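You operate a simulated robot arm through the tools that you are given. There is no shell and no other tool. Be economical: measure what you need, move in short steps, check, and stop when the job is done.

Carry out the task below with a simulated two-armed robot. There is one attempt and no reset: what you move stays moved.

Task
Open the bottom tester drawer, put the black capacitor in the inside of the bottom tester drawer and shut the drawer again. Put two of the green cartridges from the top of the packing table on the left bench table. Take the cream small meter from the steel tray and put it on the orange batch tray. Take the probe and leave it on the booklet on the right bench table. Pick up the slim meter from the number thirty-seven table patch with one hand, pass it to the other hand and put it on the number twelve table patch. Pull the middle tester drawer open. Do these in any order.

Only the result counts: the job must be done as asked and must still hold three seconds after the hand-in. Knocking over, shifting, dropping, spilling or breaking anything else fails it.

Robot
Two 7-joint arms with two-finger parallel grippers on one trunk, on a base that drives. Base frame: it is fixed to the floor where the robot stands at the start and does not move with it; the origin is under the middle of the robot, x ahead of it, y to its left, z up. Units: mm, degrees, N and s.
The left shoulder is at the start at [50, 158, 983], the right one opposite. With the tool pointing down near the work surface each hand reaches from about 200 to 660 mm from the robot's upright axis, wherever it stands, measured 20 degrees to its own side. Places, roughly: black capacitor [1750, -1000, 750]; booklet [1750, 2250, 750]; bottom tester drawer [2900, -100, 300]; green cartridge [1250, -1000, 750]; inside of the bottom tester drawer [2900, -200, 200]; left bench table (220x18 cm) [-940, 700, 660]; middle tester drawer [2900, -100, 500]; number twelve table patch (29x18 cm) [-140, 1160, 660]; orange batch tray [4750, 1000, 750]; probe [1500, 2000, 750]; slim meter [250, 1500, 750]; small meter [2750, 0, 1000]. Payload 3.91 kg a hand.
Tool frame (each hand has its own): the origin (TCP) lies between the finger pads and is the grasp point; the fingertips stand 30 mm ahead of it; z points along the fingers, y is the line along which they close. Largest opening 110 mm; finger width 20, thickness 10; the body of the gripper, 48 by 112 mm, starts 55 mm behind the TCP.
Orientation is told as [roll, pitch, yaw] about the base's x, y, z axes, in that order, counted from this pose: with the fingers straight down and closing along the base's y, the tool's x points along the base's -x, its y along +y and its z along -z.

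Tools
- The arms move only by the tool play_rows. It takes "left_deltas", "right_deltas" or both (then of equal length, played together; a hand with none holds still); each is a list of rows, each a list of 3 entries, a list of its own where there are three numbers: the shift along the base's x, y, z in mm, then the turn, a rotation vector about the base's x, y, z in degrees, then the opening in per cent of the stroke, from 0 (shut) to 100 (fully open). In form: [[[tx, ty, tz], [ax, ay, az], hand], ...]. A call has 1 to 10 rows; each row is the pose to reach, as a shift and turn from the pose commanded when the call began. Each row takes 0.2 s and may step no farther than 50 mm and 8.6 degrees from the row before; otherwise, or with a gripper value out of range, the whole call is refused. Where a pose cannot be reached the arm comes as near as it can. A force on the tool above 40 N (or 10 N above the force at the start of the call, whichever is more), or a blocked arm, ends the call early, and 0.2 s more pass. The fingers move at their own pace (about 153 mm/s each) and stop on an object; they squeeze with about 43 N. The grip force told is the motor's: it shows also when the fingers shut on nothing. Time passes only in rows, and 0.2 s behind the last, so rows that repeat a pose let the fingers close. The reply holds the time, the measured pose of the TCP, the force on the tool along the base axes, the opening and the grip force, in the units named above and with some noise, with the torque about the TCP (base axes, N m) and any sound that the robot's microphone picked up.
- Cameras (640 x 400 px; columns grow to the right, rows downward): "scene" is now at [124.9, -3.2, 1107.3]; the picture's right is [0.16, -0.99, 0.00], its down [-0.58, -0.09, -0.81] and it looks along [0.80, 0.13, -0.59] (base axes); focal length 264 px, centre (320, 200). "left" rides on the left gripper at [72, -17, -103] in its tool frame; the picture's right is [0.23, 0.97, 0.00], its down [-0.76, 0.18, -0.62] and it looks along [-0.61, 0.14, 0.78] (tool axes); focal length 222 px, centre (320, 200). "right" rides on the right gripper at [72, 17, -103] in its tool frame; the picture's right is [-0.23, 0.97, 0.00], its down [-0.76, -0.18, -0.62] and it looks along [-0.61, -0.14, 0.78] (tool axes); focal length 222 px, centre (320, 200). There is no depth. A picture from a camera that has moved, and an enlarged one, comes with that camera's place and axes in the base frame and with its lens. The place of the scene camera against the robot may be out by one fixed shift of up to 25 mm in any direction.
- get_image(camera): a new picture of that camera. No time passes.
- lift_body(by): slides the trunk up (or, below 0, down) by that many mm; the arms and the scene camera ride with it, the base frame stays. It gives what a move gives, with no picture.
- roll_base(legs): drives the robot by 1 to 6 legs, each [ahead, turn to the left] in mm and degrees, along the robot's own axes; the way and the turn of a leg run together, so that a leg with both is an arc; at most 1500 mm and 180 degrees a leg. The arms and the cameras ride along, it lands a little off, and it stops where it bumps. It gives what a move gives.
- pan_tilt(pan, tilt): turns the head with the scene camera to pan (to the left, within 80 degrees either way) and tilt (down, from -29 to 69), counted from straight ahead of the robot. It gives what a move gives.
- zoom(camera, box): a new picture of the part [left, top, right, bottom] of that camera's present view, enlarged. No time passes.
- finish_job(): hands the job in; it is judged then, once.

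Work in short steps. Places have to be worked out from the pictures, the camera data and where the tool is seen: move nearer, look again, correct. Check each grasp and each placing, and mend what went wrong. You have 483 turns and 238 pictures in all, those below and enlarged ones among them. Open the grippers and draw the arms clear of the work before you hand the job in, unless the task says otherwise.

The tools are called after "Call:" as a command line: name --argument value ..., lists and objects as JSON in quotes. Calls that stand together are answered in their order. play_rows: Moves the arms, as the interface text tells. Its arguments: {"type":"object","properties":{"left_deltas":{"type":"array","items":{"type":"array"}},"right_deltas":{"type":"array","items":{"type":"array"}}},"required":[]} The other tools are called the same way: lift_body (by) slides the trunk up or down; roll_base (legs) drives the base; pan_tilt (pan, tilt) turns the head that bears the scene camera; get_image (camera) takes a picture; zoom (camera, box) takes an enlarged picture of a part of a camera's view; finish_job () hands the job in.

At the start:

```text
time: 0.0
left_eef_pos: [507.5, 264.8, 625.4]
left_orientation: [0.0, 0.0, 0.0]
left_wrist_force: [-0.2, 0.3, 0.0]
left_moment: [-0.04, -0.03, -0.01]
left_finger_gap: 110.1
left_grip_force: 0.1
right_eef_pos: [500.9, -142.7, 600.2]
right_orientation: [0.1, 0.0, 0.0]
right_wrist_force: [-0.7, 0.9, 0.3]
right_moment: [0.0, -0.02, 0.01]
right_finger_gap: 110.0
right_grip_force: 0.1
trunk travel left (down, up): [-225.0, 257.0]
robot x, y, heading: [-1.8, 3.4, -0.1]
head pan, tilt: [9.0, 36.0]
```

scene: 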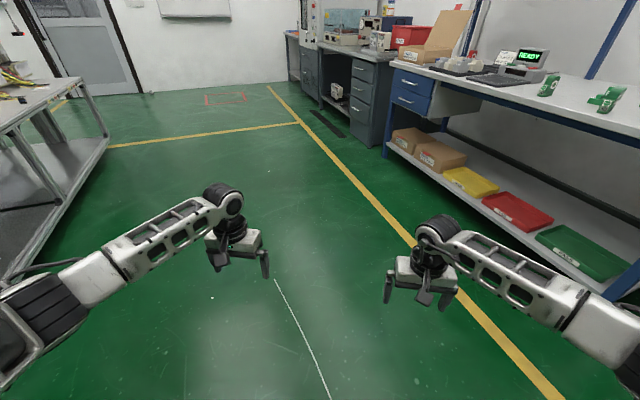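
right: 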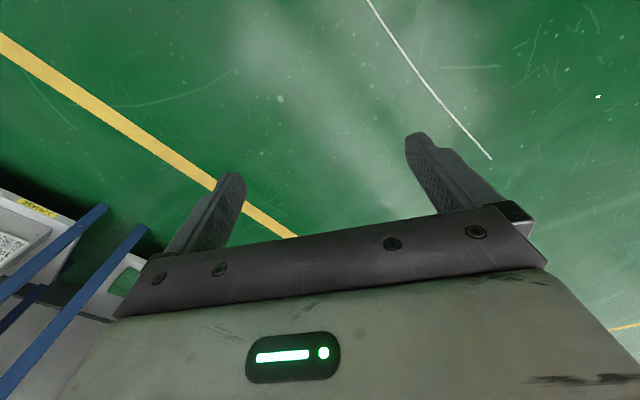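
left: 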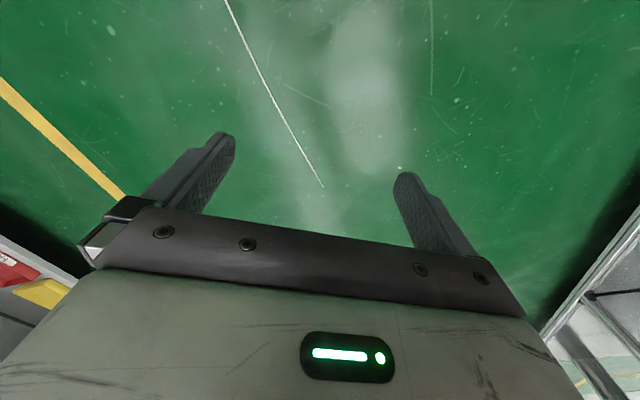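

I look around first to learn the layout: pan left toward the bench.

Call:
pan_tilt --pan 75 --tilt 20

Call:
get_image --camera "scene"

Call:
pan_tilt --pan -60 --tilt 20

Call:
get_image --camera "scene"

Call:
pan_tilt --pan 0 --tilt 10

Call:
get_image --camera "scene"

```text
time: 1.4
left_eef_pos: [507.2, 264.1, 625.8]
left_orientation: [0.0, 0.0, 0.0]
left_wrist_force: [0.0, -0.1, 0.2]
left_moment: [0.0, 0.0, -0.01]
left_finger_gap: 109.8
left_grip_force: 0.0
right_eef_pos: [501.2, -141.5, 600.4]
right_orientation: [0.0, 0.0, 0.0]
right_wrist_force: [-0.6, 0.2, -0.6]
right_moment: [0.02, 0.01, 0.0]
right_finger_gap: 110.3
right_grip_force: 0.1
trunk travel left (down, up): [-225.0, 257.0]
robot x, y, heading: [1.5, -0.4, -0.1]
head pan, tilt: [75.0, 20.0]
```

```text
234 pictures are left
camera scene: at [62.6, 73.1, 1132.6], right [0.97, -0.26, 0.0], down [-0.09, -0.33, -0.94], along [0.24, 0.91, -0.34], focal length 264 px, centre (320, 200)
```

scene: 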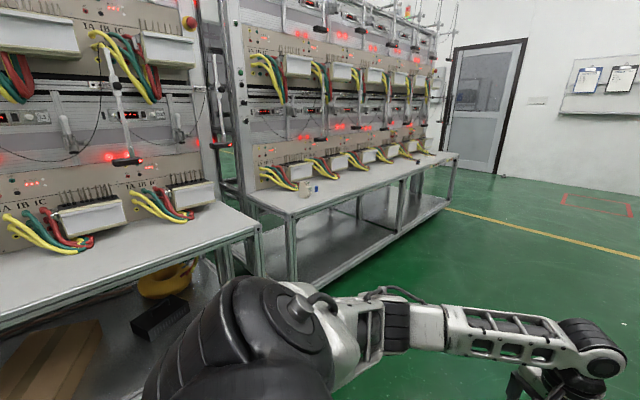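

```text
time: 3.5
left_eef_pos: [506.9, 264.3, 625.2]
left_orientation: [-0.1, 0.0, -0.1]
left_wrist_force: [1.2, -0.3, -0.4]
left_moment: [0.0, -0.02, 0.0]
left_finger_gap: 110.0
left_grip_force: 0.1
right_eef_pos: [500.9, -141.4, 601.1]
right_orientation: [0.0, 0.0, 0.0]
right_wrist_force: [0.7, -0.4, -0.1]
right_moment: [0.02, 0.03, -0.02]
right_finger_gap: 110.1
right_grip_force: 0.0
trunk travel left (down, up): [-225.0, 257.0]
robot x, y, heading: [-3.4, 1.6, -0.1]
head pan, tilt: [-60.0, 20.0]
```

```text
233 pictures are left
camera scene: at [85.0, -97.4, 1132.6], right [-0.87, -0.5, 0.0], down [-0.17, 0.3, -0.94], along [0.47, -0.81, -0.34], focal length 264 px, centre (320, 200)
```

scene: 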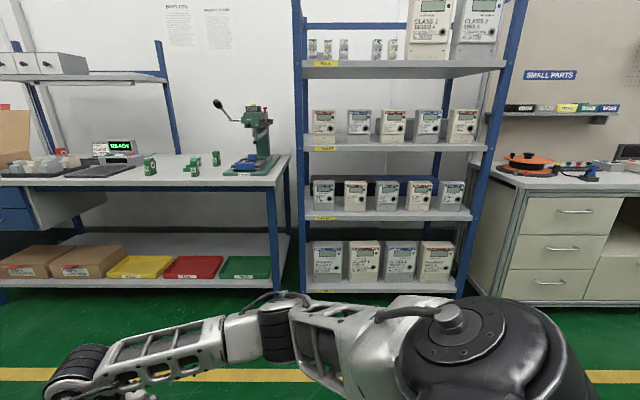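

```text
time: 4.8
left_eef_pos: [506.8, 264.4, 624.9]
left_orientation: [0.0, 0.1, 0.1]
left_wrist_force: [-0.5, 0.4, -0.2]
left_moment: [0.0, 0.01, -0.01]
left_finger_gap: 110.1
left_grip_force: 0.1
right_eef_pos: [502.0, -141.5, 600.7]
right_orientation: [0.0, 0.0, 0.0]
right_wrist_force: [-0.3, -0.1, -0.6]
right_moment: [0.0, 0.01, -0.01]
right_finger_gap: 110.0
right_grip_force: 0.0
trunk travel left (down, up): [-225.0, 257.0]
robot x, y, heading: [-1.3, 2.2, 0.2]
head pan, tilt: [0.0, 10.0]
```

```text
232 pictures are left
camera scene: at [131.4, -16.9, 1148.9], right [0.0, -1.0, 0.0], down [-0.17, 0.0, -0.98], along [0.98, 0.0, -0.17], focal length 264 px, centre (320, 200)
```

scene: 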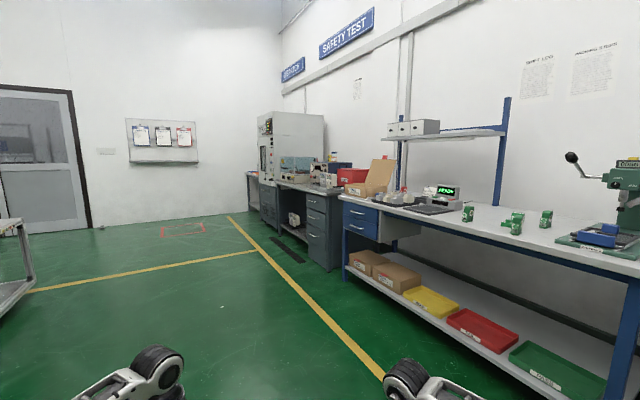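

I zoom on the packing table and pan back for bench zooms.

Call:
pan_tilt --pan -30 --tilt 15

Call:
zoom --camera "scene" --box '[40, 60, 520, 360]'

Call:
pan_tilt --pan 60 --tilt 15

Call:
zoom --camera "scene" --box '[0, 60, 480, 360]'

Call:
pan_tilt --pan 80 --tilt 25

Call:
zoom --camera "scene" --box '[0, 0, 480, 300]'

```text
time: 5.8
left_eef_pos: [508.1, 265.2, 625.0]
left_orientation: [0.0, -0.1, 0.0]
left_wrist_force: [0.1, -0.4, -0.2]
left_moment: [-0.03, -0.02, -0.01]
left_finger_gap: 110.1
left_grip_force: 0.1
right_eef_pos: [501.1, -140.9, 600.2]
right_orientation: [-0.1, -0.1, 0.0]
right_wrist_force: [-0.3, 0.3, 0.1]
right_moment: [0.01, -0.01, 0.0]
right_finger_gap: 110.0
right_grip_force: 0.1
trunk travel left (down, up): [-225.0, 257.0]
robot x, y, heading: [2.4, -1.6, 0.1]
head pan, tilt: [-30.0, 15.0]
```

```text
1.33 times, centred on (280, 210) of scene
camera zoom: at [119.3, -63.4, 1140.8], right [-0.5, -0.87, 0.0], down [-0.22, 0.13, -0.97], along [0.84, -0.48, -0.26], focal length 351 px, centre (373, 187)
```

zoom: 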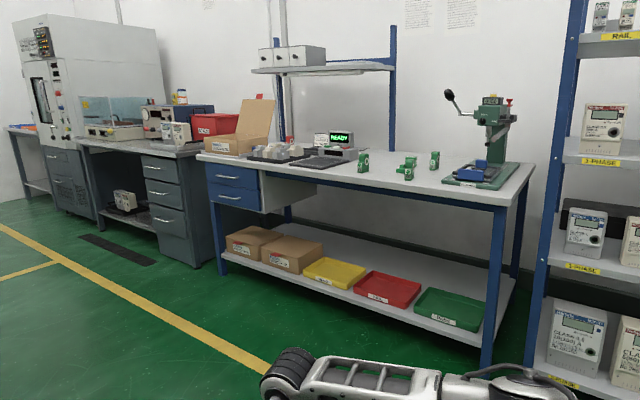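

```text
time: 7.4
left_eef_pos: [507.0, 264.5, 625.2]
left_orientation: [0.0, 0.0, 0.0]
left_wrist_force: [0.2, 0.0, -0.4]
left_moment: [-0.01, 0.0, 0.03]
left_finger_gap: 110.0
left_grip_force: 0.1
right_eef_pos: [500.7, -141.4, 601.0]
right_orientation: [0.0, 0.0, 0.1]
right_wrist_force: [0.4, 0.1, -0.5]
right_moment: [-0.02, 0.05, 0.01]
right_finger_gap: 110.2
right_grip_force: 0.0
trunk travel left (down, up): [-225.0, 257.0]
robot x, y, heading: [1.7, 4.0, 0.1]
head pan, tilt: [60.0, 15.0]
```

```text
1.33 times, centred on (240, 210) of scene
camera zoom: at [85.2, 64.1, 1140.8], right [0.87, -0.5, 0.0], down [-0.13, -0.22, -0.97], along [0.48, 0.84, -0.26], focal length 351 px, centre (427, 187)
```

zoom: 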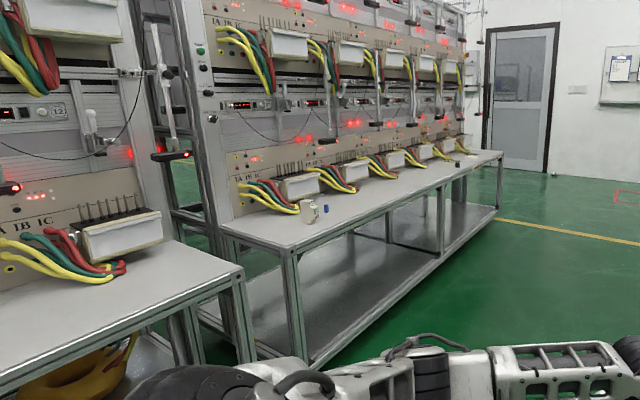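

```text
time: 8.3
left_eef_pos: [506.5, 264.1, 625.7]
left_orientation: [0.0, 0.0, 0.0]
left_wrist_force: [-0.5, -1.3, -0.2]
left_moment: [-0.01, -0.02, 0.0]
left_finger_gap: 110.2
left_grip_force: 0.0
right_eef_pos: [500.9, -142.4, 599.7]
right_orientation: [0.0, 0.0, 0.1]
right_wrist_force: [0.6, 0.1, -0.2]
right_moment: [-0.05, -0.02, -0.04]
right_finger_gap: 109.7
right_grip_force: 0.1
trunk travel left (down, up): [-225.0, 257.0]
robot x, y, heading: [0.9, -0.8, -0.0]
head pan, tilt: [80.0, 25.0]
```

```text
1.33 times, centred on (240, 150) of scene
camera zoom: at [54.5, 73.9, 1124.6], right [0.98, -0.17, 0.0], down [-0.07, -0.42, -0.91], along [0.16, 0.89, -0.42], focal length 351 px, centre (427, 267)
```

zoom: 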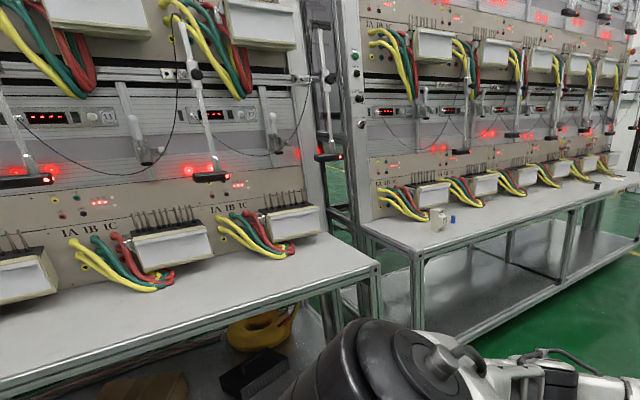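

The room is turned about 30° against the base frame (aisle runs along ~30°). I raise both hands above table height before driving.

Call:
play_rows --left_deltas '[[[-20, 0, 45], [0, 0, 0], 100], [[-40, 0, 90], [0, 0, 0], 100], [[-60, 0, 135], [0, 0, 0], 100], [[-80, 0, 180], [0, 0, 0], 100], [[-100, 0, 225], [0, 0, 0], 100], [[-120, 0, 270], [0, 0, 0], 100]]' --right_deltas '[[[-20, 0, 45], [0, 0, 0], 100], [[-40, 0, 90], [0, 0, 0], 100], [[-60, 0, 135], [0, 0, 0], 100], [[-80, 0, 180], [0, 0, 0], 100], [[-100, 0, 225], [0, 0, 0], 100], [[-120, 0, 270], [0, 0, 0], 100]]'

Call:
pan_tilt --pan 0 --tilt 50

Call:
get_image --camera "scene"

```text
time: 9.7
left_eef_pos: [384.6, 265.6, 893.4]
left_orientation: [0.0, 0.1, 0.0]
left_wrist_force: [0.2, -0.6, -0.9]
left_moment: [0.0, -0.02, 0.01]
left_finger_gap: 110.1
left_grip_force: 0.1
right_eef_pos: [380.2, -142.4, 870.9]
right_orientation: [0.0, 0.0, 0.0]
right_wrist_force: [-0.4, -0.2, 0.6]
right_moment: [0.0, -0.03, -0.02]
right_finger_gap: 110.2
right_grip_force: 0.0
trunk travel left (down, up): [-225.0, 257.0]
robot x, y, heading: [-0.6, -3.2, 0.1]
head pan, tilt: [80.0, 25.0]
```

```text
time: 11.2
left_eef_pos: [385.8, 264.1, 892.0]
left_orientation: [0.0, 0.0, 0.0]
left_wrist_force: [-0.4, -0.5, 0.0]
left_moment: [0.0, 0.01, 0.01]
left_finger_gap: 110.4
left_grip_force: 0.0
right_eef_pos: [381.2, -142.0, 870.6]
right_orientation: [0.1, -0.1, 0.0]
right_wrist_force: [-0.6, -0.1, -0.4]
right_moment: [-0.02, 0.03, 0.01]
right_finger_gap: 110.2
right_grip_force: 0.1
trunk travel left (down, up): [-225.0, 257.0]
robot x, y, heading: [1.9, 0.4, -0.4]
head pan, tilt: [0.0, 50.0]
```

```text
228 pictures are left
camera scene: at [115.4, -16.7, 1087.0], right [0.0, -1.0, 0.0], down [-0.77, 0.0, -0.64], along [0.64, 0.0, -0.77], focal length 264 px, centre (320, 200)
```

scene: 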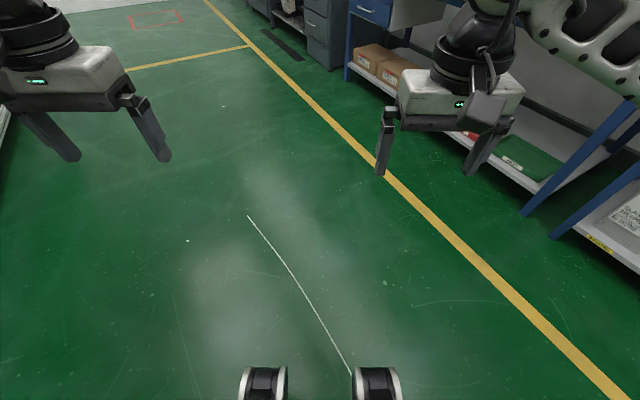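

Base front is ~280 mm ahead of its axis. I drive toward the packing table and turn to face it (heading -60°), staying ~450 mm off its edge.

Call:
roll_base --legs '[[0, -21.3], [1280, 0], [0, -38.7]]'

Call:
pan_tilt --pan 0 --tilt 30

Call:
get_image --camera "scene"

```text
time: 20.8
left_eef_pos: [1652.0, -676.9, 892.6]
left_orientation: [0.0, 0.0, -60.0]
left_wrist_force: [0.3, -0.2, 0.4]
left_moment: [0.04, 0.01, 0.0]
left_finger_gap: 110.1
left_grip_force: 0.0
right_eef_pos: [1297.3, -877.8, 871.0]
right_orientation: [0.0, 0.0, -60.0]
right_wrist_force: [-0.2, -0.4, 0.0]
right_moment: [0.0, 0.01, 0.0]
right_finger_gap: 110.1
right_grip_force: 0.0
trunk travel left (down, up): [-225.0, 257.0]
robot x, y, heading: [1230.3, -476.4, -59.9]
head pan, tilt: [0.0, 50.0]
```

```text
time: 21.6
left_eef_pos: [1651.7, -677.3, 892.8]
left_orientation: [0.0, 0.0, -60.0]
left_wrist_force: [0.0, -0.5, -1.0]
left_moment: [-0.01, 0.0, 0.05]
left_finger_gap: 109.8
left_grip_force: 0.1
right_eef_pos: [1295.8, -877.5, 872.5]
right_orientation: [0.0, 0.0, -60.1]
right_wrist_force: [-0.7, 0.0, 0.6]
right_moment: [0.01, 0.01, -0.01]
right_finger_gap: 110.1
right_grip_force: 0.1
trunk travel left (down, up): [-225.0, 257.0]
robot x, y, heading: [1230.1, -472.3, -60.1]
head pan, tilt: [0.0, 30.0]
```

```text
227 pictures are left
camera scene: at [1292.7, -606.3, 1116.5], right [-0.87, -0.5, 0.0], down [-0.25, 0.43, -0.87], along [0.43, -0.75, -0.5], focal length 264 px, centre (320, 200)
```

scene: 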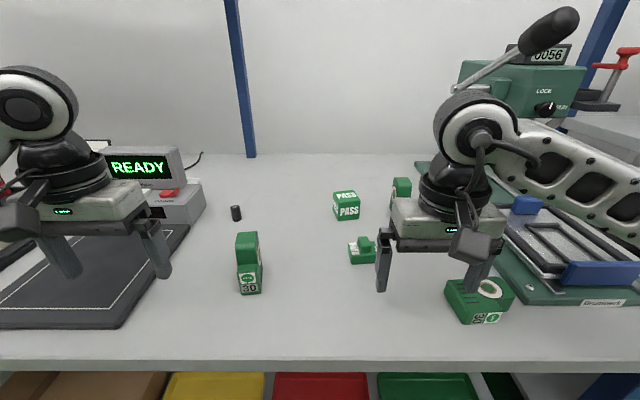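

The table edge is ~345 mm ahead of the axis; the capacitor is at about 695 ahead, 200 left. I creep forward 50 mm and look with the head tilted on the base/table gap.

Call:
roll_base --legs '[[50, 0]]'

Call:
pan_tilt --pan 0 --tilt 60

Call:
get_image --camera "scene"

Call:
get_image --camera "left"

```text
time: 22.5
left_eef_pos: [1676.7, -719.3, 893.1]
left_orientation: [-0.1, 0.0, -60.1]
left_wrist_force: [0.1, 0.0, 0.4]
left_moment: [0.0, -0.02, 0.01]
left_finger_gap: 109.9
left_grip_force: 0.1
right_eef_pos: [1322.1, -921.4, 872.3]
right_orientation: [-0.1, -0.1, -60.1]
right_wrist_force: [0.8, 0.6, 0.8]
right_moment: [0.0, -0.04, 0.03]
right_finger_gap: 109.9
right_grip_force: 0.1
trunk travel left (down, up): [-225.0, 257.0]
robot x, y, heading: [1249.2, -518.9, -60.2]
head pan, tilt: [0.0, 30.0]
```

```text
time: 23.5
left_eef_pos: [1677.2, -719.5, 894.0]
left_orientation: [0.0, 0.1, -60.1]
left_wrist_force: [-0.2, 0.0, 0.1]
left_moment: [-0.02, -0.01, -0.03]
left_finger_gap: 110.2
left_grip_force: 0.0
right_eef_pos: [1320.5, -921.9, 871.2]
right_orientation: [0.1, -0.1, -60.1]
right_wrist_force: [0.9, -0.5, 0.4]
right_moment: [0.01, -0.02, 0.01]
right_finger_gap: 110.1
right_grip_force: 0.0
trunk travel left (down, up): [-225.0, 257.0]
robot x, y, heading: [1251.8, -521.1, -60.2]
head pan, tilt: [0.0, 60.0]
```

```text
226 pictures are left
camera scene: at [1305.8, -628.9, 1074.5], right [-0.87, -0.5, 0.0], down [-0.43, 0.75, -0.5], along [0.25, -0.43, -0.87], focal length 264 px, centre (320, 200)
```

scene: 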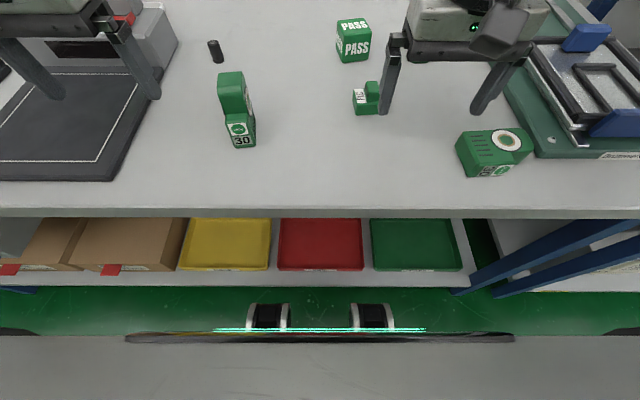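

```text
225 pictures are left
camera left: at [1627.1, -665.9, 995.9], right [0.73, 0.68, 0.0], down [0.53, -0.57, 0.62], along [0.43, -0.45, -0.78], focal length 222 px, centre (320, 200)
```

left: 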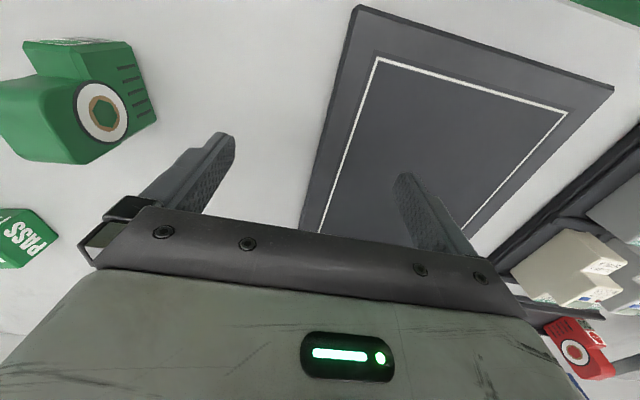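

Gap to the shelf is ~40 mm, fine. Capacitor estimated at local (647 ahead, 209 left). I move the left hand above it and check with its camera.

Call:
play_rows --left_deltas '[[[12, -41, 0], [0, 0, 0], 60], [[24, -82, 0], [0, 0, 0], 60], [[36, -123, 0], [0, 0, 0], 60], [[48, -164, 0], [0, 0, 0], 60], [[60, -205, 0], [0, 0, 0], 60], [[70, -240, 0], [0, 0, 0], 60]]'

Call:
get_image --camera "left"

Call:
get_image --camera "scene"

```text
time: 24.9
left_eef_pos: [1743.7, -961.6, 892.7]
left_orientation: [0.2, -0.1, -60.3]
left_wrist_force: [0.2, 0.2, 0.0]
left_moment: [-0.04, 0.09, -0.01]
left_finger_gap: 66.2
left_grip_force: 0.0
right_eef_pos: [1319.6, -922.0, 872.6]
right_orientation: [0.0, 0.0, -60.1]
right_wrist_force: [-0.3, -0.2, -0.3]
right_moment: [0.03, 0.04, 0.0]
right_finger_gap: 110.0
right_grip_force: 0.1
trunk travel left (down, up): [-225.0, 257.0]
robot x, y, heading: [1256.8, -522.5, -60.2]
head pan, tilt: [0.0, 60.0]
```

```text
224 pictures are left
camera left: at [1693.7, -907.6, 995.6], right [0.73, 0.68, 0.0], down [0.53, -0.57, 0.63], along [0.43, -0.46, -0.78], focal length 222 px, centre (320, 200)
```

left: 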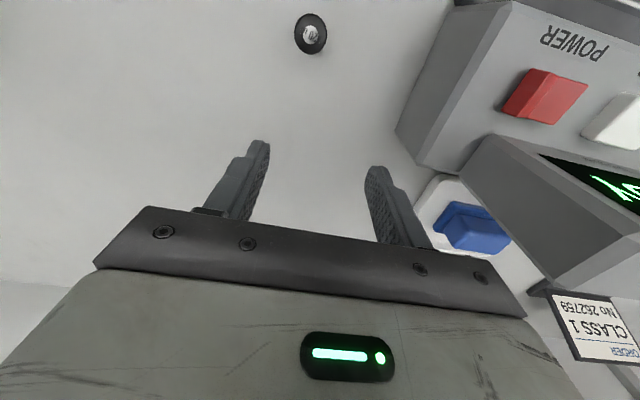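

```text
223 pictures are left
camera scene: at [1305.2, -629.0, 1074.4], right [-0.87, -0.5, 0.0], down [-0.43, 0.75, -0.5], along [0.25, -0.43, -0.87], focal length 264 px, centre (320, 200)
```

scene: 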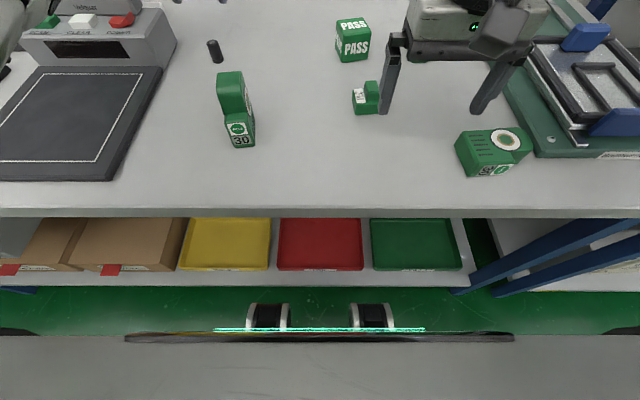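

The hand camera puts the capacitor at about (1694, -919), table about z≈790. I move over it and look.

Call:
play_rows --left_deltas '[[[-25, 21, 0], [0, 0, 0], 50], [[-50, 43, 0], [0, 0, 0], 50], [[-50, 43, -20], [0, 0, 0], 50]]'

Call:
get_image --camera "left"

Call:
zoom --camera "scene" --box '[100, 0, 420, 200]'

```text
time: 25.7
left_eef_pos: [1697.7, -916.3, 873.7]
left_orientation: [0.0, 0.0, -59.8]
left_wrist_force: [0.5, 0.9, 0.1]
left_moment: [0.02, 0.01, 0.02]
left_finger_gap: 54.9
left_grip_force: 0.0
right_eef_pos: [1320.3, -921.6, 872.9]
right_orientation: [0.0, 0.0, -60.1]
right_wrist_force: [-0.2, -0.9, 0.9]
right_moment: [0.04, -0.01, 0.0]
right_finger_gap: 110.2
right_grip_force: 0.1
trunk travel left (down, up): [-225.0, 257.0]
robot x, y, heading: [1254.6, -517.5, -60.1]
head pan, tilt: [0.0, 60.0]
```

```text
222 pictures are left
camera left: at [1648.3, -861.9, 976.7], right [0.73, 0.68, 0.0], down [0.54, -0.57, 0.62], along [0.43, -0.45, -0.78], focal length 222 px, centre (320, 200)
```

left: 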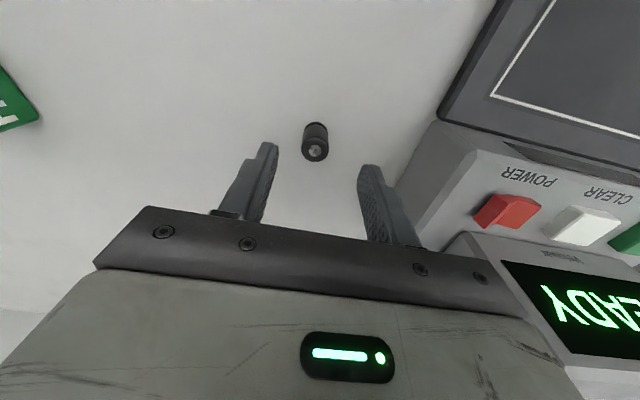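

```text
2.00 times, centred on (260, 100) of scene
camera zoom: at [1305.7, -628.7, 1074.5], right [-0.87, -0.5, 0.0], down [-0.43, 0.75, -0.5], along [0.25, -0.43, -0.87], focal length 527 px, centre (440, 400)
```

zoom: 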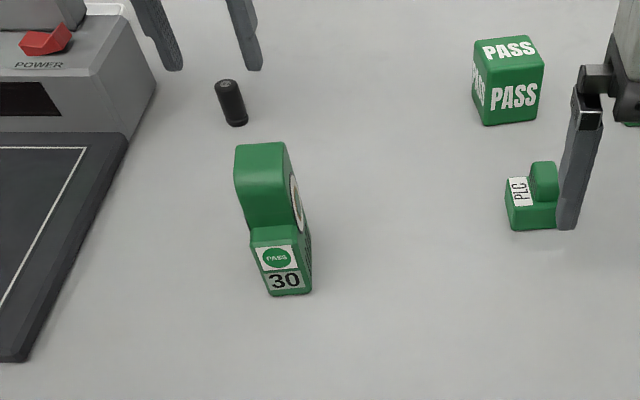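

Two views agree: capacitor top at z≈834, table z≈790, at (1694,-916). I lower to z≈828 and close.

Call:
play_rows --left_deltas '[[[-3, 1, -24], [0, 0, 0], 50], [[-3, 1, -45], [0, 0, 0], 50], [[-3, 1, -45], [0, 0, 0], 0], [[-3, 1, -45], [0, 0, 0], 0], [[-3, 1, -45], [0, 0, 0], 0], [[-3, 1, -20], [0, 0, 0], 0], [[-3, 1, 25], [0, 0, 0], 0], [[-3, 1, 75], [0, 0, 0], 0]]'

Call:
get_image --camera "left"

```text
time: 27.5
left_eef_pos: [1692.8, -912.5, 945.1]
left_orientation: [0.0, 0.1, -60.0]
left_wrist_force: [0.2, -0.8, -0.9]
left_moment: [-0.03, -0.02, -0.01]
left_finger_gap: 17.9
left_grip_force: 43.7
right_eef_pos: [1321.2, -920.8, 871.2]
right_orientation: [0.0, 0.1, -60.1]
right_wrist_force: [0.4, 0.2, -0.5]
right_moment: [0.01, 0.01, 0.01]
right_finger_gap: 110.0
right_grip_force: 0.1
trunk travel left (down, up): [-225.0, 257.0]
robot x, y, heading: [1255.1, -522.9, -60.4]
head pan, tilt: [0.0, 60.0]
```

```text
220 pictures are left
camera left: at [1643.0, -859.1, 1049.0], right [0.73, 0.68, 0.0], down [0.54, -0.57, 0.62], along [0.43, -0.45, -0.78], focal length 222 px, centre (320, 200)
```

left: 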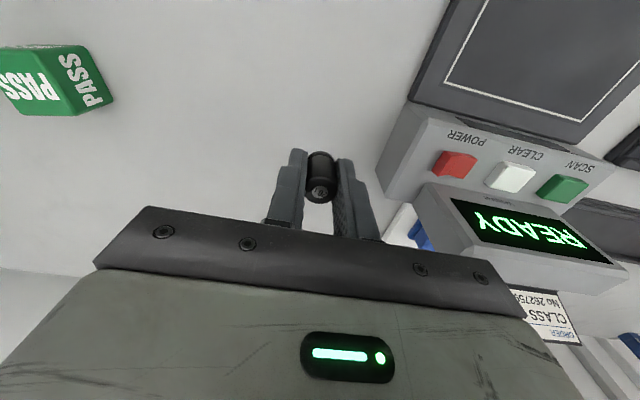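

Capacitor held (gap 18 mm). I retract both arms over the base.

Call:
play_rows --left_deltas '[[[-17, 35, 0], [0, 0, 0], 0], [[-35, 69, 0], [0, 0, 0], 0], [[-55, 103, 0], [0, 0, 0], 0], [[-75, 137, 0], [0, 0, 0], 0], [[-95, 170, 0], [0, 0, 0], 0], [[-110, 200, 0], [0, 0, 0], 0]]' --right_deltas '[[[-10, 18, 30], [0, 0, 0], 100], [[-20, 35, 60], [0, 0, 0], 100], [[-30, 52, 60], [0, 0, 0], 100], [[-40, 70, 60], [0, 0, 0], 100], [[-40, 70, 60], [0, 0, 0], 100], [[-40, 70, 60], [0, 0, 0], 100]]'

Call:
pan_tilt --pan 70 --tilt 20

Call:
get_image --camera "scene"

```text
time: 28.9
left_eef_pos: [1585.5, -715.5, 948.0]
left_orientation: [-0.1, 0.0, -59.8]
left_wrist_force: [0.2, -0.4, -0.2]
left_moment: [-0.02, 0.02, 0.02]
left_finger_gap: 17.9
left_grip_force: 43.1
right_eef_pos: [1279.7, -852.2, 930.5]
right_orientation: [0.0, 0.1, -60.1]
right_wrist_force: [-0.1, -0.3, 0.3]
right_moment: [0.01, 0.0, -0.01]
right_finger_gap: 109.9
right_grip_force: 0.1
trunk travel left (down, up): [-225.0, 257.0]
robot x, y, heading: [1258.6, -517.0, -60.0]
head pan, tilt: [0.0, 60.0]
```

```text
time: 30.3
left_eef_pos: [1584.9, -715.5, 947.2]
left_orientation: [0.0, -0.1, -59.9]
left_wrist_force: [-0.9, -0.3, -0.1]
left_moment: [0.0, -0.01, 0.02]
left_finger_gap: 18.0
left_grip_force: 42.6
right_eef_pos: [1279.5, -851.4, 931.0]
right_orientation: [0.0, 0.1, -60.1]
right_wrist_force: [-0.1, -0.3, 0.1]
right_moment: [-0.02, 0.04, -0.01]
right_finger_gap: 110.0
right_grip_force: 0.1
trunk travel left (down, up): [-225.0, 257.0]
robot x, y, heading: [1254.1, -519.3, -59.9]
head pan, tilt: [70.0, 20.0]
```

```text
219 pictures are left
camera scene: at [1364.2, -555.0, 1132.6], right [0.17, -0.98, 0.0], down [-0.34, -0.06, -0.94], along [0.93, 0.16, -0.34], focal length 264 px, centre (320, 200)
```

scene: 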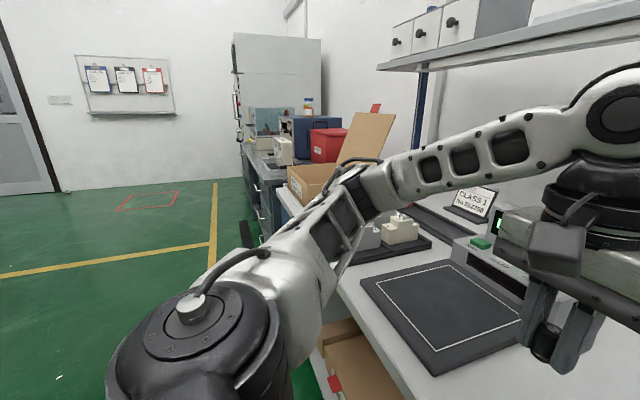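

I back off, turn to run along the aisle (heading 30°), and drive toward the tester desk.

Call:
roll_base --legs '[[-300, 0], [0, 90], [1200, 0]]'

Call:
pan_tilt --pan -50 --tilt 25

Call:
get_image --camera "scene"

```text
time: 41.7
left_eef_pos: [2348.0, 625.5, 947.7]
left_orientation: [0.0, 0.0, 28.6]
left_wrist_force: [-0.9, 0.3, -0.1]
left_moment: [-0.02, 0.01, -0.01]
left_finger_gap: 18.0
left_grip_force: 43.0
right_eef_pos: [2476.6, 317.5, 931.5]
right_orientation: [0.0, 0.0, 28.4]
right_wrist_force: [0.0, -0.3, -0.1]
right_moment: [0.0, 0.02, 0.02]
right_finger_gap: 109.9
right_grip_force: 0.1
trunk travel left (down, up): [-225.0, 257.0]
robot x, y, heading: [2143.4, 302.0, 28.7]
head pan, tilt: [70.0, 20.0]
```

```text
time: 43.7
left_eef_pos: [2348.2, 626.3, 947.7]
left_orientation: [0.0, 0.1, 28.6]
left_wrist_force: [0.1, 0.1, 0.1]
left_moment: [-0.01, -0.03, 0.02]
left_finger_gap: 17.8
left_grip_force: 42.8
right_eef_pos: [2477.3, 319.0, 931.3]
right_orientation: [0.0, 0.0, 28.5]
right_wrist_force: [0.1, -0.8, 0.2]
right_moment: [-0.01, 0.0, -0.01]
right_finger_gap: 110.1
right_grip_force: 0.0
trunk travel left (down, up): [-225.0, 257.0]
robot x, y, heading: [2141.5, 300.9, 28.4]
head pan, tilt: [-50.0, 25.0]
```

```text
218 pictures are left
camera scene: at [2263.8, 269.0, 1124.5], right [-0.37, -0.93, 0.0], down [-0.39, 0.15, -0.91], along [0.84, -0.33, -0.42], focal length 264 px, centre (320, 200)
```

scene: 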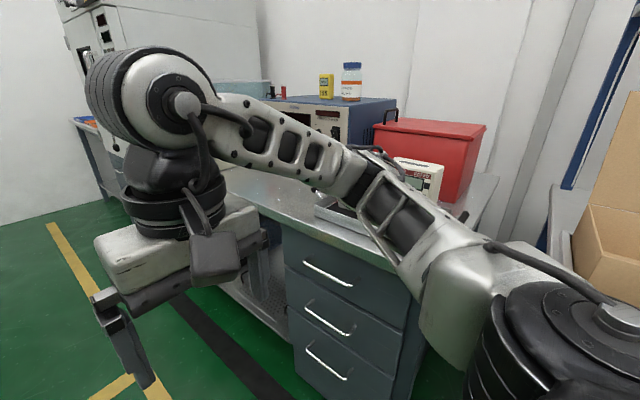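

Three drawers seen; handles at about room-plane 1335 to the right, i.e. middle ≈(2749,56,500), bottom ≈(2768,45,300). I drive on 490 mm and turn to face the drawers.

Call:
roll_base --legs '[[0, 1.5], [490, 0], [0, -90], [-50, 0]]'

Call:
pan_tilt --pan 0 --tilt 40

Call:
get_image --camera "scene"

```text
time: 51.2
left_eef_pos: [2876.8, 406.3, 947.1]
left_orientation: [0.0, 0.0, -57.7]
left_wrist_force: [0.5, 0.0, -0.2]
left_moment: [0.0, 0.0, 0.05]
left_finger_gap: 18.0
left_grip_force: 43.0
right_eef_pos: [2578.0, 258.4, 931.1]
right_orientation: [-0.1, -0.1, -57.7]
right_wrist_force: [0.4, 0.5, 0.3]
right_moment: [0.01, 0.0, 0.02]
right_finger_gap: 109.9
right_grip_force: 0.0
trunk travel left (down, up): [-225.0, 257.0]
robot x, y, heading: [2538.8, 588.5, -57.7]
head pan, tilt: [-50.0, 25.0]
```

```text
time: 52.4
left_eef_pos: [2878.0, 406.2, 948.3]
left_orientation: [0.0, 0.0, -57.7]
left_wrist_force: [-0.4, 0.1, 0.2]
left_moment: [0.02, -0.01, -0.03]
left_finger_gap: 18.0
left_grip_force: 43.1
right_eef_pos: [2578.4, 257.7, 931.5]
right_orientation: [0.1, 0.0, -57.8]
right_wrist_force: [0.5, -0.5, 0.6]
right_moment: [-0.01, -0.01, 0.02]
right_finger_gap: 110.1
right_grip_force: 0.1
trunk travel left (down, up): [-225.0, 257.0]
robot x, y, heading: [2536.4, 586.3, -57.8]
head pan, tilt: [0.0, 40.0]
```

```text
217 pictures are left
camera scene: at [2603.2, 465.5, 1101.2], right [-0.85, -0.53, 0.0], down [-0.34, 0.54, -0.77], along [0.41, -0.65, -0.64], focal length 264 px, centre (320, 200)
```

scene: 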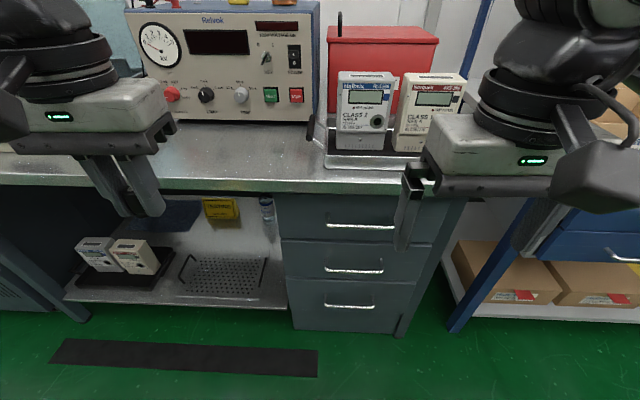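

Slight heading error; I turn -2.2° and zoom on the drawers.

Call:
roll_base --legs '[[0, -2.2]]'

Call:
zoom --camera "scene" --box '[240, 160, 480, 360]'

Call:
zoom --camera "scene" --box '[300, 20, 500, 220]'

```text
time: 53.2
left_eef_pos: [2869.5, 392.9, 947.3]
left_orientation: [-0.1, 0.1, -59.8]
left_wrist_force: [1.0, 0.6, -0.3]
left_moment: [-0.02, 0.01, -0.02]
left_finger_gap: 18.2
left_grip_force: 42.8
right_eef_pos: [2566.3, 256.4, 930.3]
right_orientation: [0.1, 0.0, -60.0]
right_wrist_force: [0.0, -0.5, 0.3]
right_moment: [-0.02, 0.0, 0.0]
right_finger_gap: 110.1
right_grip_force: 0.1
trunk travel left (down, up): [-225.0, 257.0]
robot x, y, heading: [2536.5, 589.6, -59.5]
head pan, tilt: [0.0, 40.0]
```

```text
2.00 times, centred on (360, 260) of scene
camera zoom: at [2599.1, 463.0, 1101.2], right [-0.86, -0.5, 0.0], down [-0.32, 0.56, -0.77], along [0.38, -0.66, -0.64], focal length 527 px, centre (240, 80)
```

zoom: 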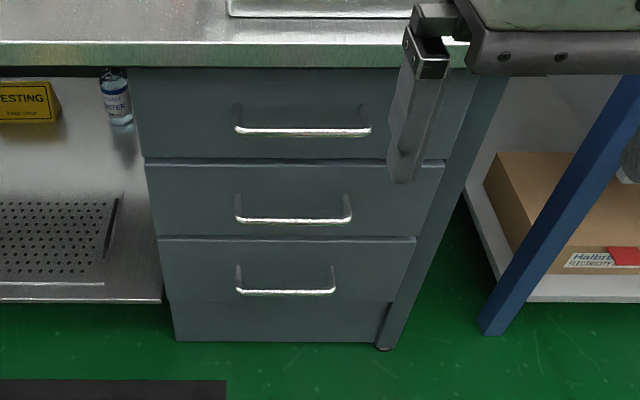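

```text
2.00 times, centred on (400, 120) of scene
camera zoom: at [2599.1, 463.0, 1101.2], right [-0.86, -0.5, 0.0], down [-0.32, 0.56, -0.77], along [0.38, -0.66, -0.64], focal length 527 px, centre (160, 360)
```

zoom: 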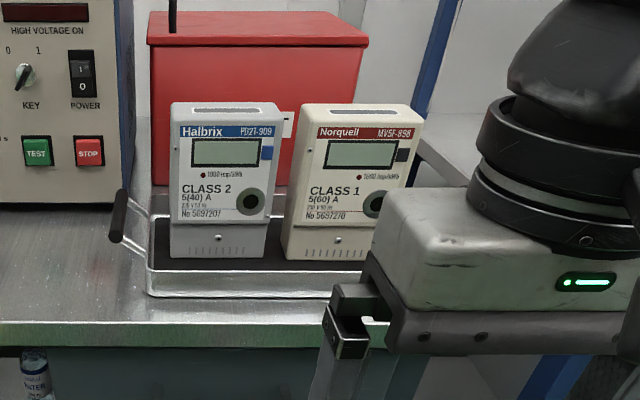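

Handles appear at local ~570 ahead, -82 lateral. I lower the trunk 215 mm to work low and take a second view for triangulation.

Call:
lift_body --by -215

Call:
zoom --camera "scene" --box '[240, 40, 480, 240]'

```text
time: 55.5
left_eef_pos: [2870.9, 392.6, 732.2]
left_orientation: [0.0, 0.0, -59.7]
left_wrist_force: [0.1, 0.3, -0.3]
left_moment: [-0.01, -0.04, 0.0]
left_finger_gap: 18.2
left_grip_force: 42.9
right_eef_pos: [2567.0, 256.2, 716.7]
right_orientation: [0.0, 0.0, -59.9]
right_wrist_force: [0.4, 0.6, 0.8]
right_moment: [0.03, 0.01, 0.0]
right_finger_gap: 110.0
right_grip_force: 0.1
trunk travel left (down, up): [-10.0, 472.0]
robot x, y, heading: [2540.4, 588.7, -60.1]
head pan, tilt: [0.0, 40.0]
```

```text
2.00 times, centred on (360, 140) of scene
camera zoom: at [2599.2, 463.1, 886.2], right [-0.86, -0.5, 0.0], down [-0.32, 0.56, -0.77], along [0.38, -0.66, -0.64], focal length 527 px, centre (240, 320)
```

zoom: 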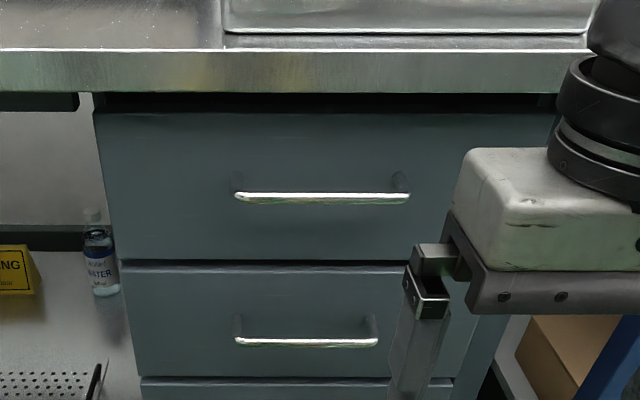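

Triangulated: top handle z≈673, middle ≈501, bottom ≈313, ~561 ahead, -82 lateral. I turn the right hand to point horizontally forward with fingers closing vertically, while moving it forward and down.

Call:
play_rows --right_deltas '[[[10, -6, -20], [-1.8, -6.7, -4.9], 100], [[20, -12, -40], [-3.6, -13.4, -9.8], 100], [[30, -18, -60], [-5.4, -20.1, -14.7], 100], [[40, -24, -80], [-7.2, -26.8, -19.6], 100], [[50, -30, -100], [-9.0, -33.5, -24.5], 100], [[60, -40, -120], [-10.8, -40.2, -29.4], 100], [[70, -50, -140], [-12.6, -46.9, -34.3], 100], [[80, -60, -160], [-14.4, -53.6, -39.2], 100]]'

Call:
get_image --camera "scene"

```text
time: 57.3
left_eef_pos: [2869.5, 394.0, 732.7]
left_orientation: [0.0, 0.0, -59.8]
left_wrist_force: [0.9, -0.4, 0.0]
left_moment: [-0.02, 0.02, -0.01]
left_finger_gap: 18.0
left_grip_force: 43.0
right_eef_pos: [2645.9, 198.0, 562.1]
right_orientation: [49.5, -19.4, -109.5]
right_wrist_force: [0.2, 0.3, -0.3]
right_moment: [0.01, -0.01, -0.02]
right_finger_gap: 109.9
right_grip_force: 0.1
right hand out of reach, approached as far as the arm can: row 8
trunk travel left (down, up): [-10.0, 472.0]
robot x, y, heading: [2543.0, 587.8, -59.5]
head pan, tilt: [0.0, 40.0]
```

```text
213 pictures are left
camera scene: at [2599.2, 463.1, 886.2], right [-0.86, -0.5, 0.0], down [-0.32, 0.56, -0.77], along [0.38, -0.66, -0.64], focal length 264 px, centre (320, 200)
```

scene: 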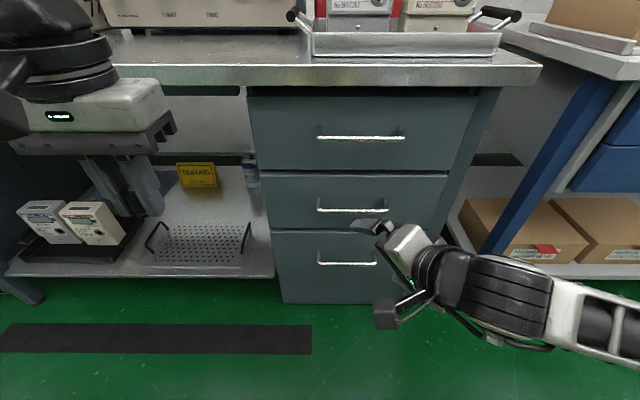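

That wrist roll direction hits a joint limit. I rotate back and will try the opposite roll.

Call:
play_rows --right_deltas '[[[-10, 10, 20], [1.8, 6.7, 4.9], 100], [[-20, 20, 40], [3.6, 13.4, 9.8], 100], [[-30, 30, 60], [5.4, 20.1, 14.7], 100], [[-40, 36, 80], [7.2, 26.8, 19.6], 100], [[-50, 42, 100], [9.0, 33.5, 24.5], 100], [[-60, 48, 120], [10.8, 40.2, 29.4], 100], [[-70, 54, 140], [12.6, 46.9, 34.3], 100], [[-80, 60, 160], [14.0, 52.0, 38.0], 100]]'

```text
time: 59.1
left_eef_pos: [2870.0, 393.3, 732.5]
left_orientation: [0.0, 0.1, -59.9]
left_wrist_force: [-0.2, -0.3, -0.2]
left_moment: [-0.02, 0.01, 0.01]
left_finger_gap: 18.0
left_grip_force: 43.5
right_eef_pos: [2561.5, 259.0, 723.5]
right_orientation: [1.1, -1.1, -61.1]
right_wrist_force: [0.9, 0.4, -0.4]
right_moment: [-0.02, -0.01, -0.04]
right_finger_gap: 110.0
right_grip_force: 0.0
right hand out of reach, approached as far as the arm can: row 1, 2, 3
trunk travel left (down, up): [-10.0, 472.0]
robot x, y, heading: [2534.8, 587.1, -59.8]
head pan, tilt: [0.0, 40.0]
```

Now the other roll direction.

Call:
play_rows --right_deltas '[[[10, -6, -20], [-6.7, 1.8, 4.9], 100], [[20, -12, -40], [-13.4, 3.6, 9.8], 100], [[30, -18, -60], [-20.1, 5.4, 14.7], 100], [[40, -24, -80], [-26.8, 7.2, 19.6], 100], [[50, -30, -100], [-33.5, 9.0, 24.5], 100], [[60, -40, -120], [-40.2, 10.8, 29.4], 100], [[70, -50, -140], [-46.9, 12.6, 34.3], 100], [[80, -60, -160], [-53.6, 14.4, 39.2], 100]]'

Call:
get_image --camera "scene"

```text
time: 60.9
left_eef_pos: [2870.6, 393.5, 732.7]
left_orientation: [0.0, 0.0, -59.8]
left_wrist_force: [0.1, -0.1, 1.1]
left_moment: [0.02, -0.03, 0.03]
left_finger_gap: 18.1
left_grip_force: 42.6
right_eef_pos: [2642.6, 197.6, 562.6]
right_orientation: [-50.8, -20.6, -7.8]
right_wrist_force: [0.3, 0.1, 0.9]
right_moment: [0.02, 0.0, -0.01]
right_finger_gap: 110.1
right_grip_force: 0.0
trunk travel left (down, up): [-10.0, 472.0]
robot x, y, heading: [2542.3, 589.2, -59.8]
head pan, tilt: [0.0, 40.0]
```

```text
212 pictures are left
camera scene: at [2599.1, 463.1, 886.2], right [-0.86, -0.5, 0.0], down [-0.32, 0.56, -0.77], along [0.38, -0.66, -0.64], focal length 264 px, centre (320, 200)
```

scene: 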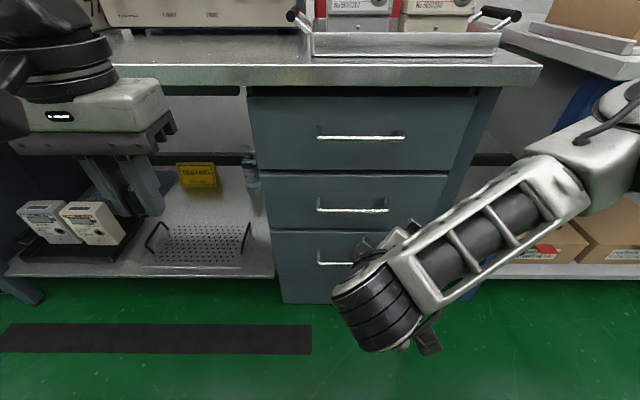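

This direction works. I finish the rotation while moving to ~90 mm in front of the bottom handle.

Call:
play_rows --right_deltas '[[[9, -8, -30], [-5.9, 1.6, 4.3], 100], [[18, -16, -60], [-11.8, 3.2, 8.6], 100], [[27, -24, -95], [-17.7, 4.8, 12.9], 100], [[36, -32, -130], [-23.6, 6.4, 17.2], 100], [[45, -40, -165], [-29.5, 8.0, 21.5], 100], [[54, -48, -200], [-35.4, 9.6, 25.8], 100], [[64, -55, -235], [-41, 11.1, 30], 100]]'

Call:
get_image --camera "scene"

Call:
get_image --camera "right"

```text
time: 62.5
left_eef_pos: [2869.7, 393.2, 732.5]
left_orientation: [0.1, 0.0, -59.8]
left_wrist_force: [-1.0, 0.1, -0.4]
left_moment: [-0.01, -0.03, -0.01]
left_finger_gap: 18.0
left_grip_force: 42.9
right_eef_pos: [2797.0, 211.1, 463.6]
right_orientation: [-85.5, -1.1, 27.4]
right_wrist_force: [-0.5, 0.5, 0.3]
right_moment: [0.02, 0.0, 0.0]
right_finger_gap: 109.9
right_grip_force: 0.1
right hand out of reach, approached as far as the arm can: row 4, 5, 6, 7
trunk travel left (down, up): [-10.0, 472.0]
robot x, y, heading: [2537.6, 587.9, -59.6]
head pan, tilt: [0.0, 40.0]
```

```text
211 pictures are left
camera scene: at [2599.1, 463.0, 886.2], right [-0.86, -0.5, 0.0], down [-0.32, 0.56, -0.77], along [0.38, -0.66, -0.64], focal length 264 px, centre (320, 200)
```

scene: 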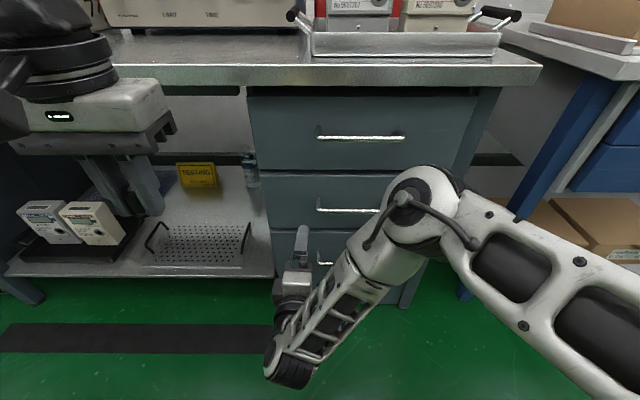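

```text
210 pictures are left
camera right: at [2684.7, 271.4, 452.7], right [0.18, 0.18, -0.97], down [0.39, 0.89, 0.24], along [0.9, -0.42, 0.09], focal length 222 px, centre (320, 200)
```

right: 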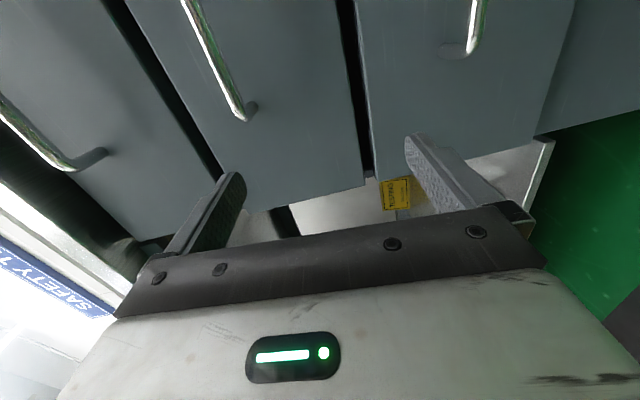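

The arm can't fold that close. I back off 130 mm and shift 100 mm to the left so the handle lies ~690 ahead on the right arm's side.

Call:
roll_base --legs '[[-130, 0], [0, 90], [100, 0], [0, -90]]'

Call:
get_image --camera "scene"

```text
time: 72.2
left_eef_pos: [2881.8, 541.6, 732.3]
left_orientation: [0.0, 0.0, -62.7]
left_wrist_force: [-0.1, 0.0, -0.7]
left_moment: [-0.03, -0.01, 0.04]
left_finger_gap: 18.0
left_grip_force: 42.6
right_eef_pos: [2800.4, 363.3, 463.1]
right_orientation: [-85.5, -1.1, 24.4]
right_wrist_force: [-0.6, 0.1, 0.2]
right_moment: [-0.03, 0.01, -0.01]
right_finger_gap: 109.9
right_grip_force: 0.1
trunk travel left (down, up): [-10.0, 472.0]
robot x, y, heading: [2560.2, 752.7, -62.8]
head pan, tilt: [0.0, 40.0]
```

```text
209 pictures are left
camera scene: at [2616.5, 624.3, 886.2], right [-0.89, -0.46, 0.0], down [-0.29, 0.57, -0.77], along [0.35, -0.68, -0.64], focal length 264 px, centre (320, 200)
```

scene: 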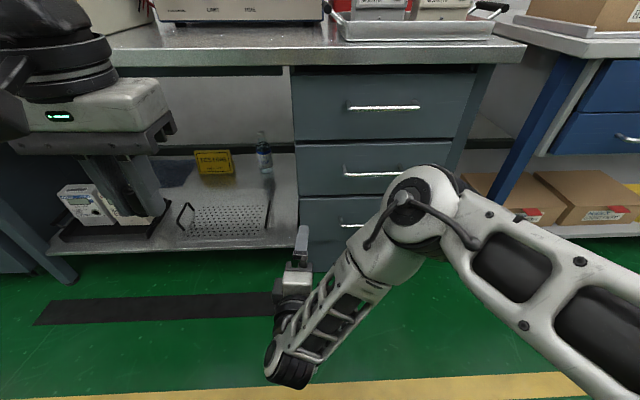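

I correct heading to -60°, then bring the right hand in front of the bottom handle (est. world (2750, 62, 313)).

Call:
roll_base --legs '[[0, 2.8]]'

Call:
play_rows --right_deltas '[[[-21, -34, -20], [0, 0, 0], 100], [[-43, -68, -40], [0, 0, 0], 100], [[-64, -102, -60], [0, 0, 0], 100], [[-86, -136, -80], [-1, 0.5, 1], 100], [[-107, -170, -105], [-2, 1, 2], 100], [[-129, -200, -130], [-4, 1, 2.5], 100]]'

Call:
get_image --camera "right"

Call:
get_image --camera "scene"

```text
time: 73.1
left_eef_pos: [2892.3, 556.3, 733.5]
left_orientation: [0.0, 0.0, -59.9]
left_wrist_force: [-0.1, 0.1, -0.3]
left_moment: [0.02, 0.01, -0.01]
left_finger_gap: 18.2
left_grip_force: 43.5
right_eef_pos: [2818.1, 373.2, 461.9]
right_orientation: [-85.5, -1.2, 27.1]
right_wrist_force: [0.1, -0.2, -0.2]
right_moment: [-0.03, 0.01, 0.0]
right_finger_gap: 110.1
right_grip_force: 0.1
trunk travel left (down, up): [-10.0, 472.0]
robot x, y, heading: [2560.5, 752.8, -59.9]
head pan, tilt: [0.0, 40.0]
```

```text
time: 74.5
left_eef_pos: [2891.6, 556.8, 732.9]
left_orientation: [0.0, 0.1, -60.0]
left_wrist_force: [-0.7, -0.6, -0.5]
left_moment: [0.03, -0.02, 0.04]
left_finger_gap: 18.2
left_grip_force: 43.3
right_eef_pos: [2819.8, 339.0, 501.0]
right_orientation: [-86.7, 0.7, 28.9]
right_wrist_force: [-0.9, -0.2, -0.4]
right_moment: [-0.01, 0.0, -0.01]
right_finger_gap: 109.8
right_grip_force: 0.1
right hand out of reach, approached as far as the arm can: row 1, 2, 3, 4, 5, 6
trunk travel left (down, up): [-10.0, 472.0]
robot x, y, heading: [2560.6, 753.5, -60.1]
head pan, tilt: [0.0, 40.0]
```

```text
208 pictures are left
camera right: at [2705.4, 396.7, 491.1], right [0.16, 0.15, -0.97], down [0.37, 0.9, 0.2], along [0.91, -0.4, 0.09], focal length 222 px, centre (320, 200)
```

right: 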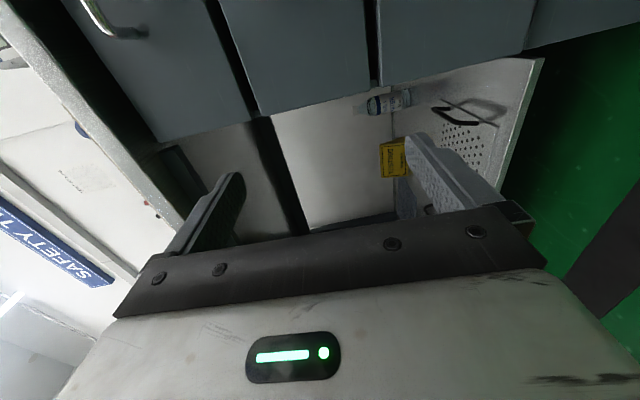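

```text
207 pictures are left
camera scene: at [2621.7, 627.2, 886.2], right [-0.87, -0.5, 0.0], down [-0.32, 0.56, -0.77], along [0.38, -0.66, -0.64], focal length 264 px, centre (320, 200)
```

scene: 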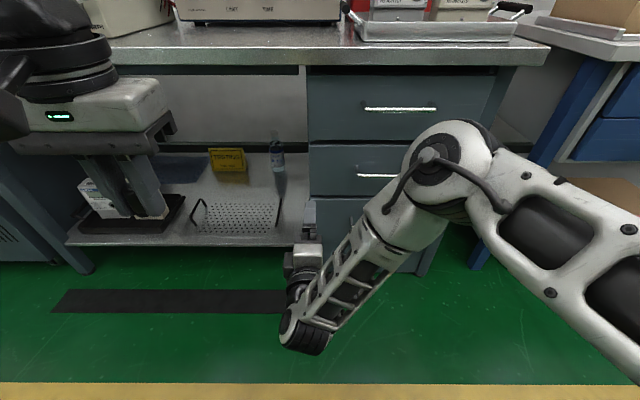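

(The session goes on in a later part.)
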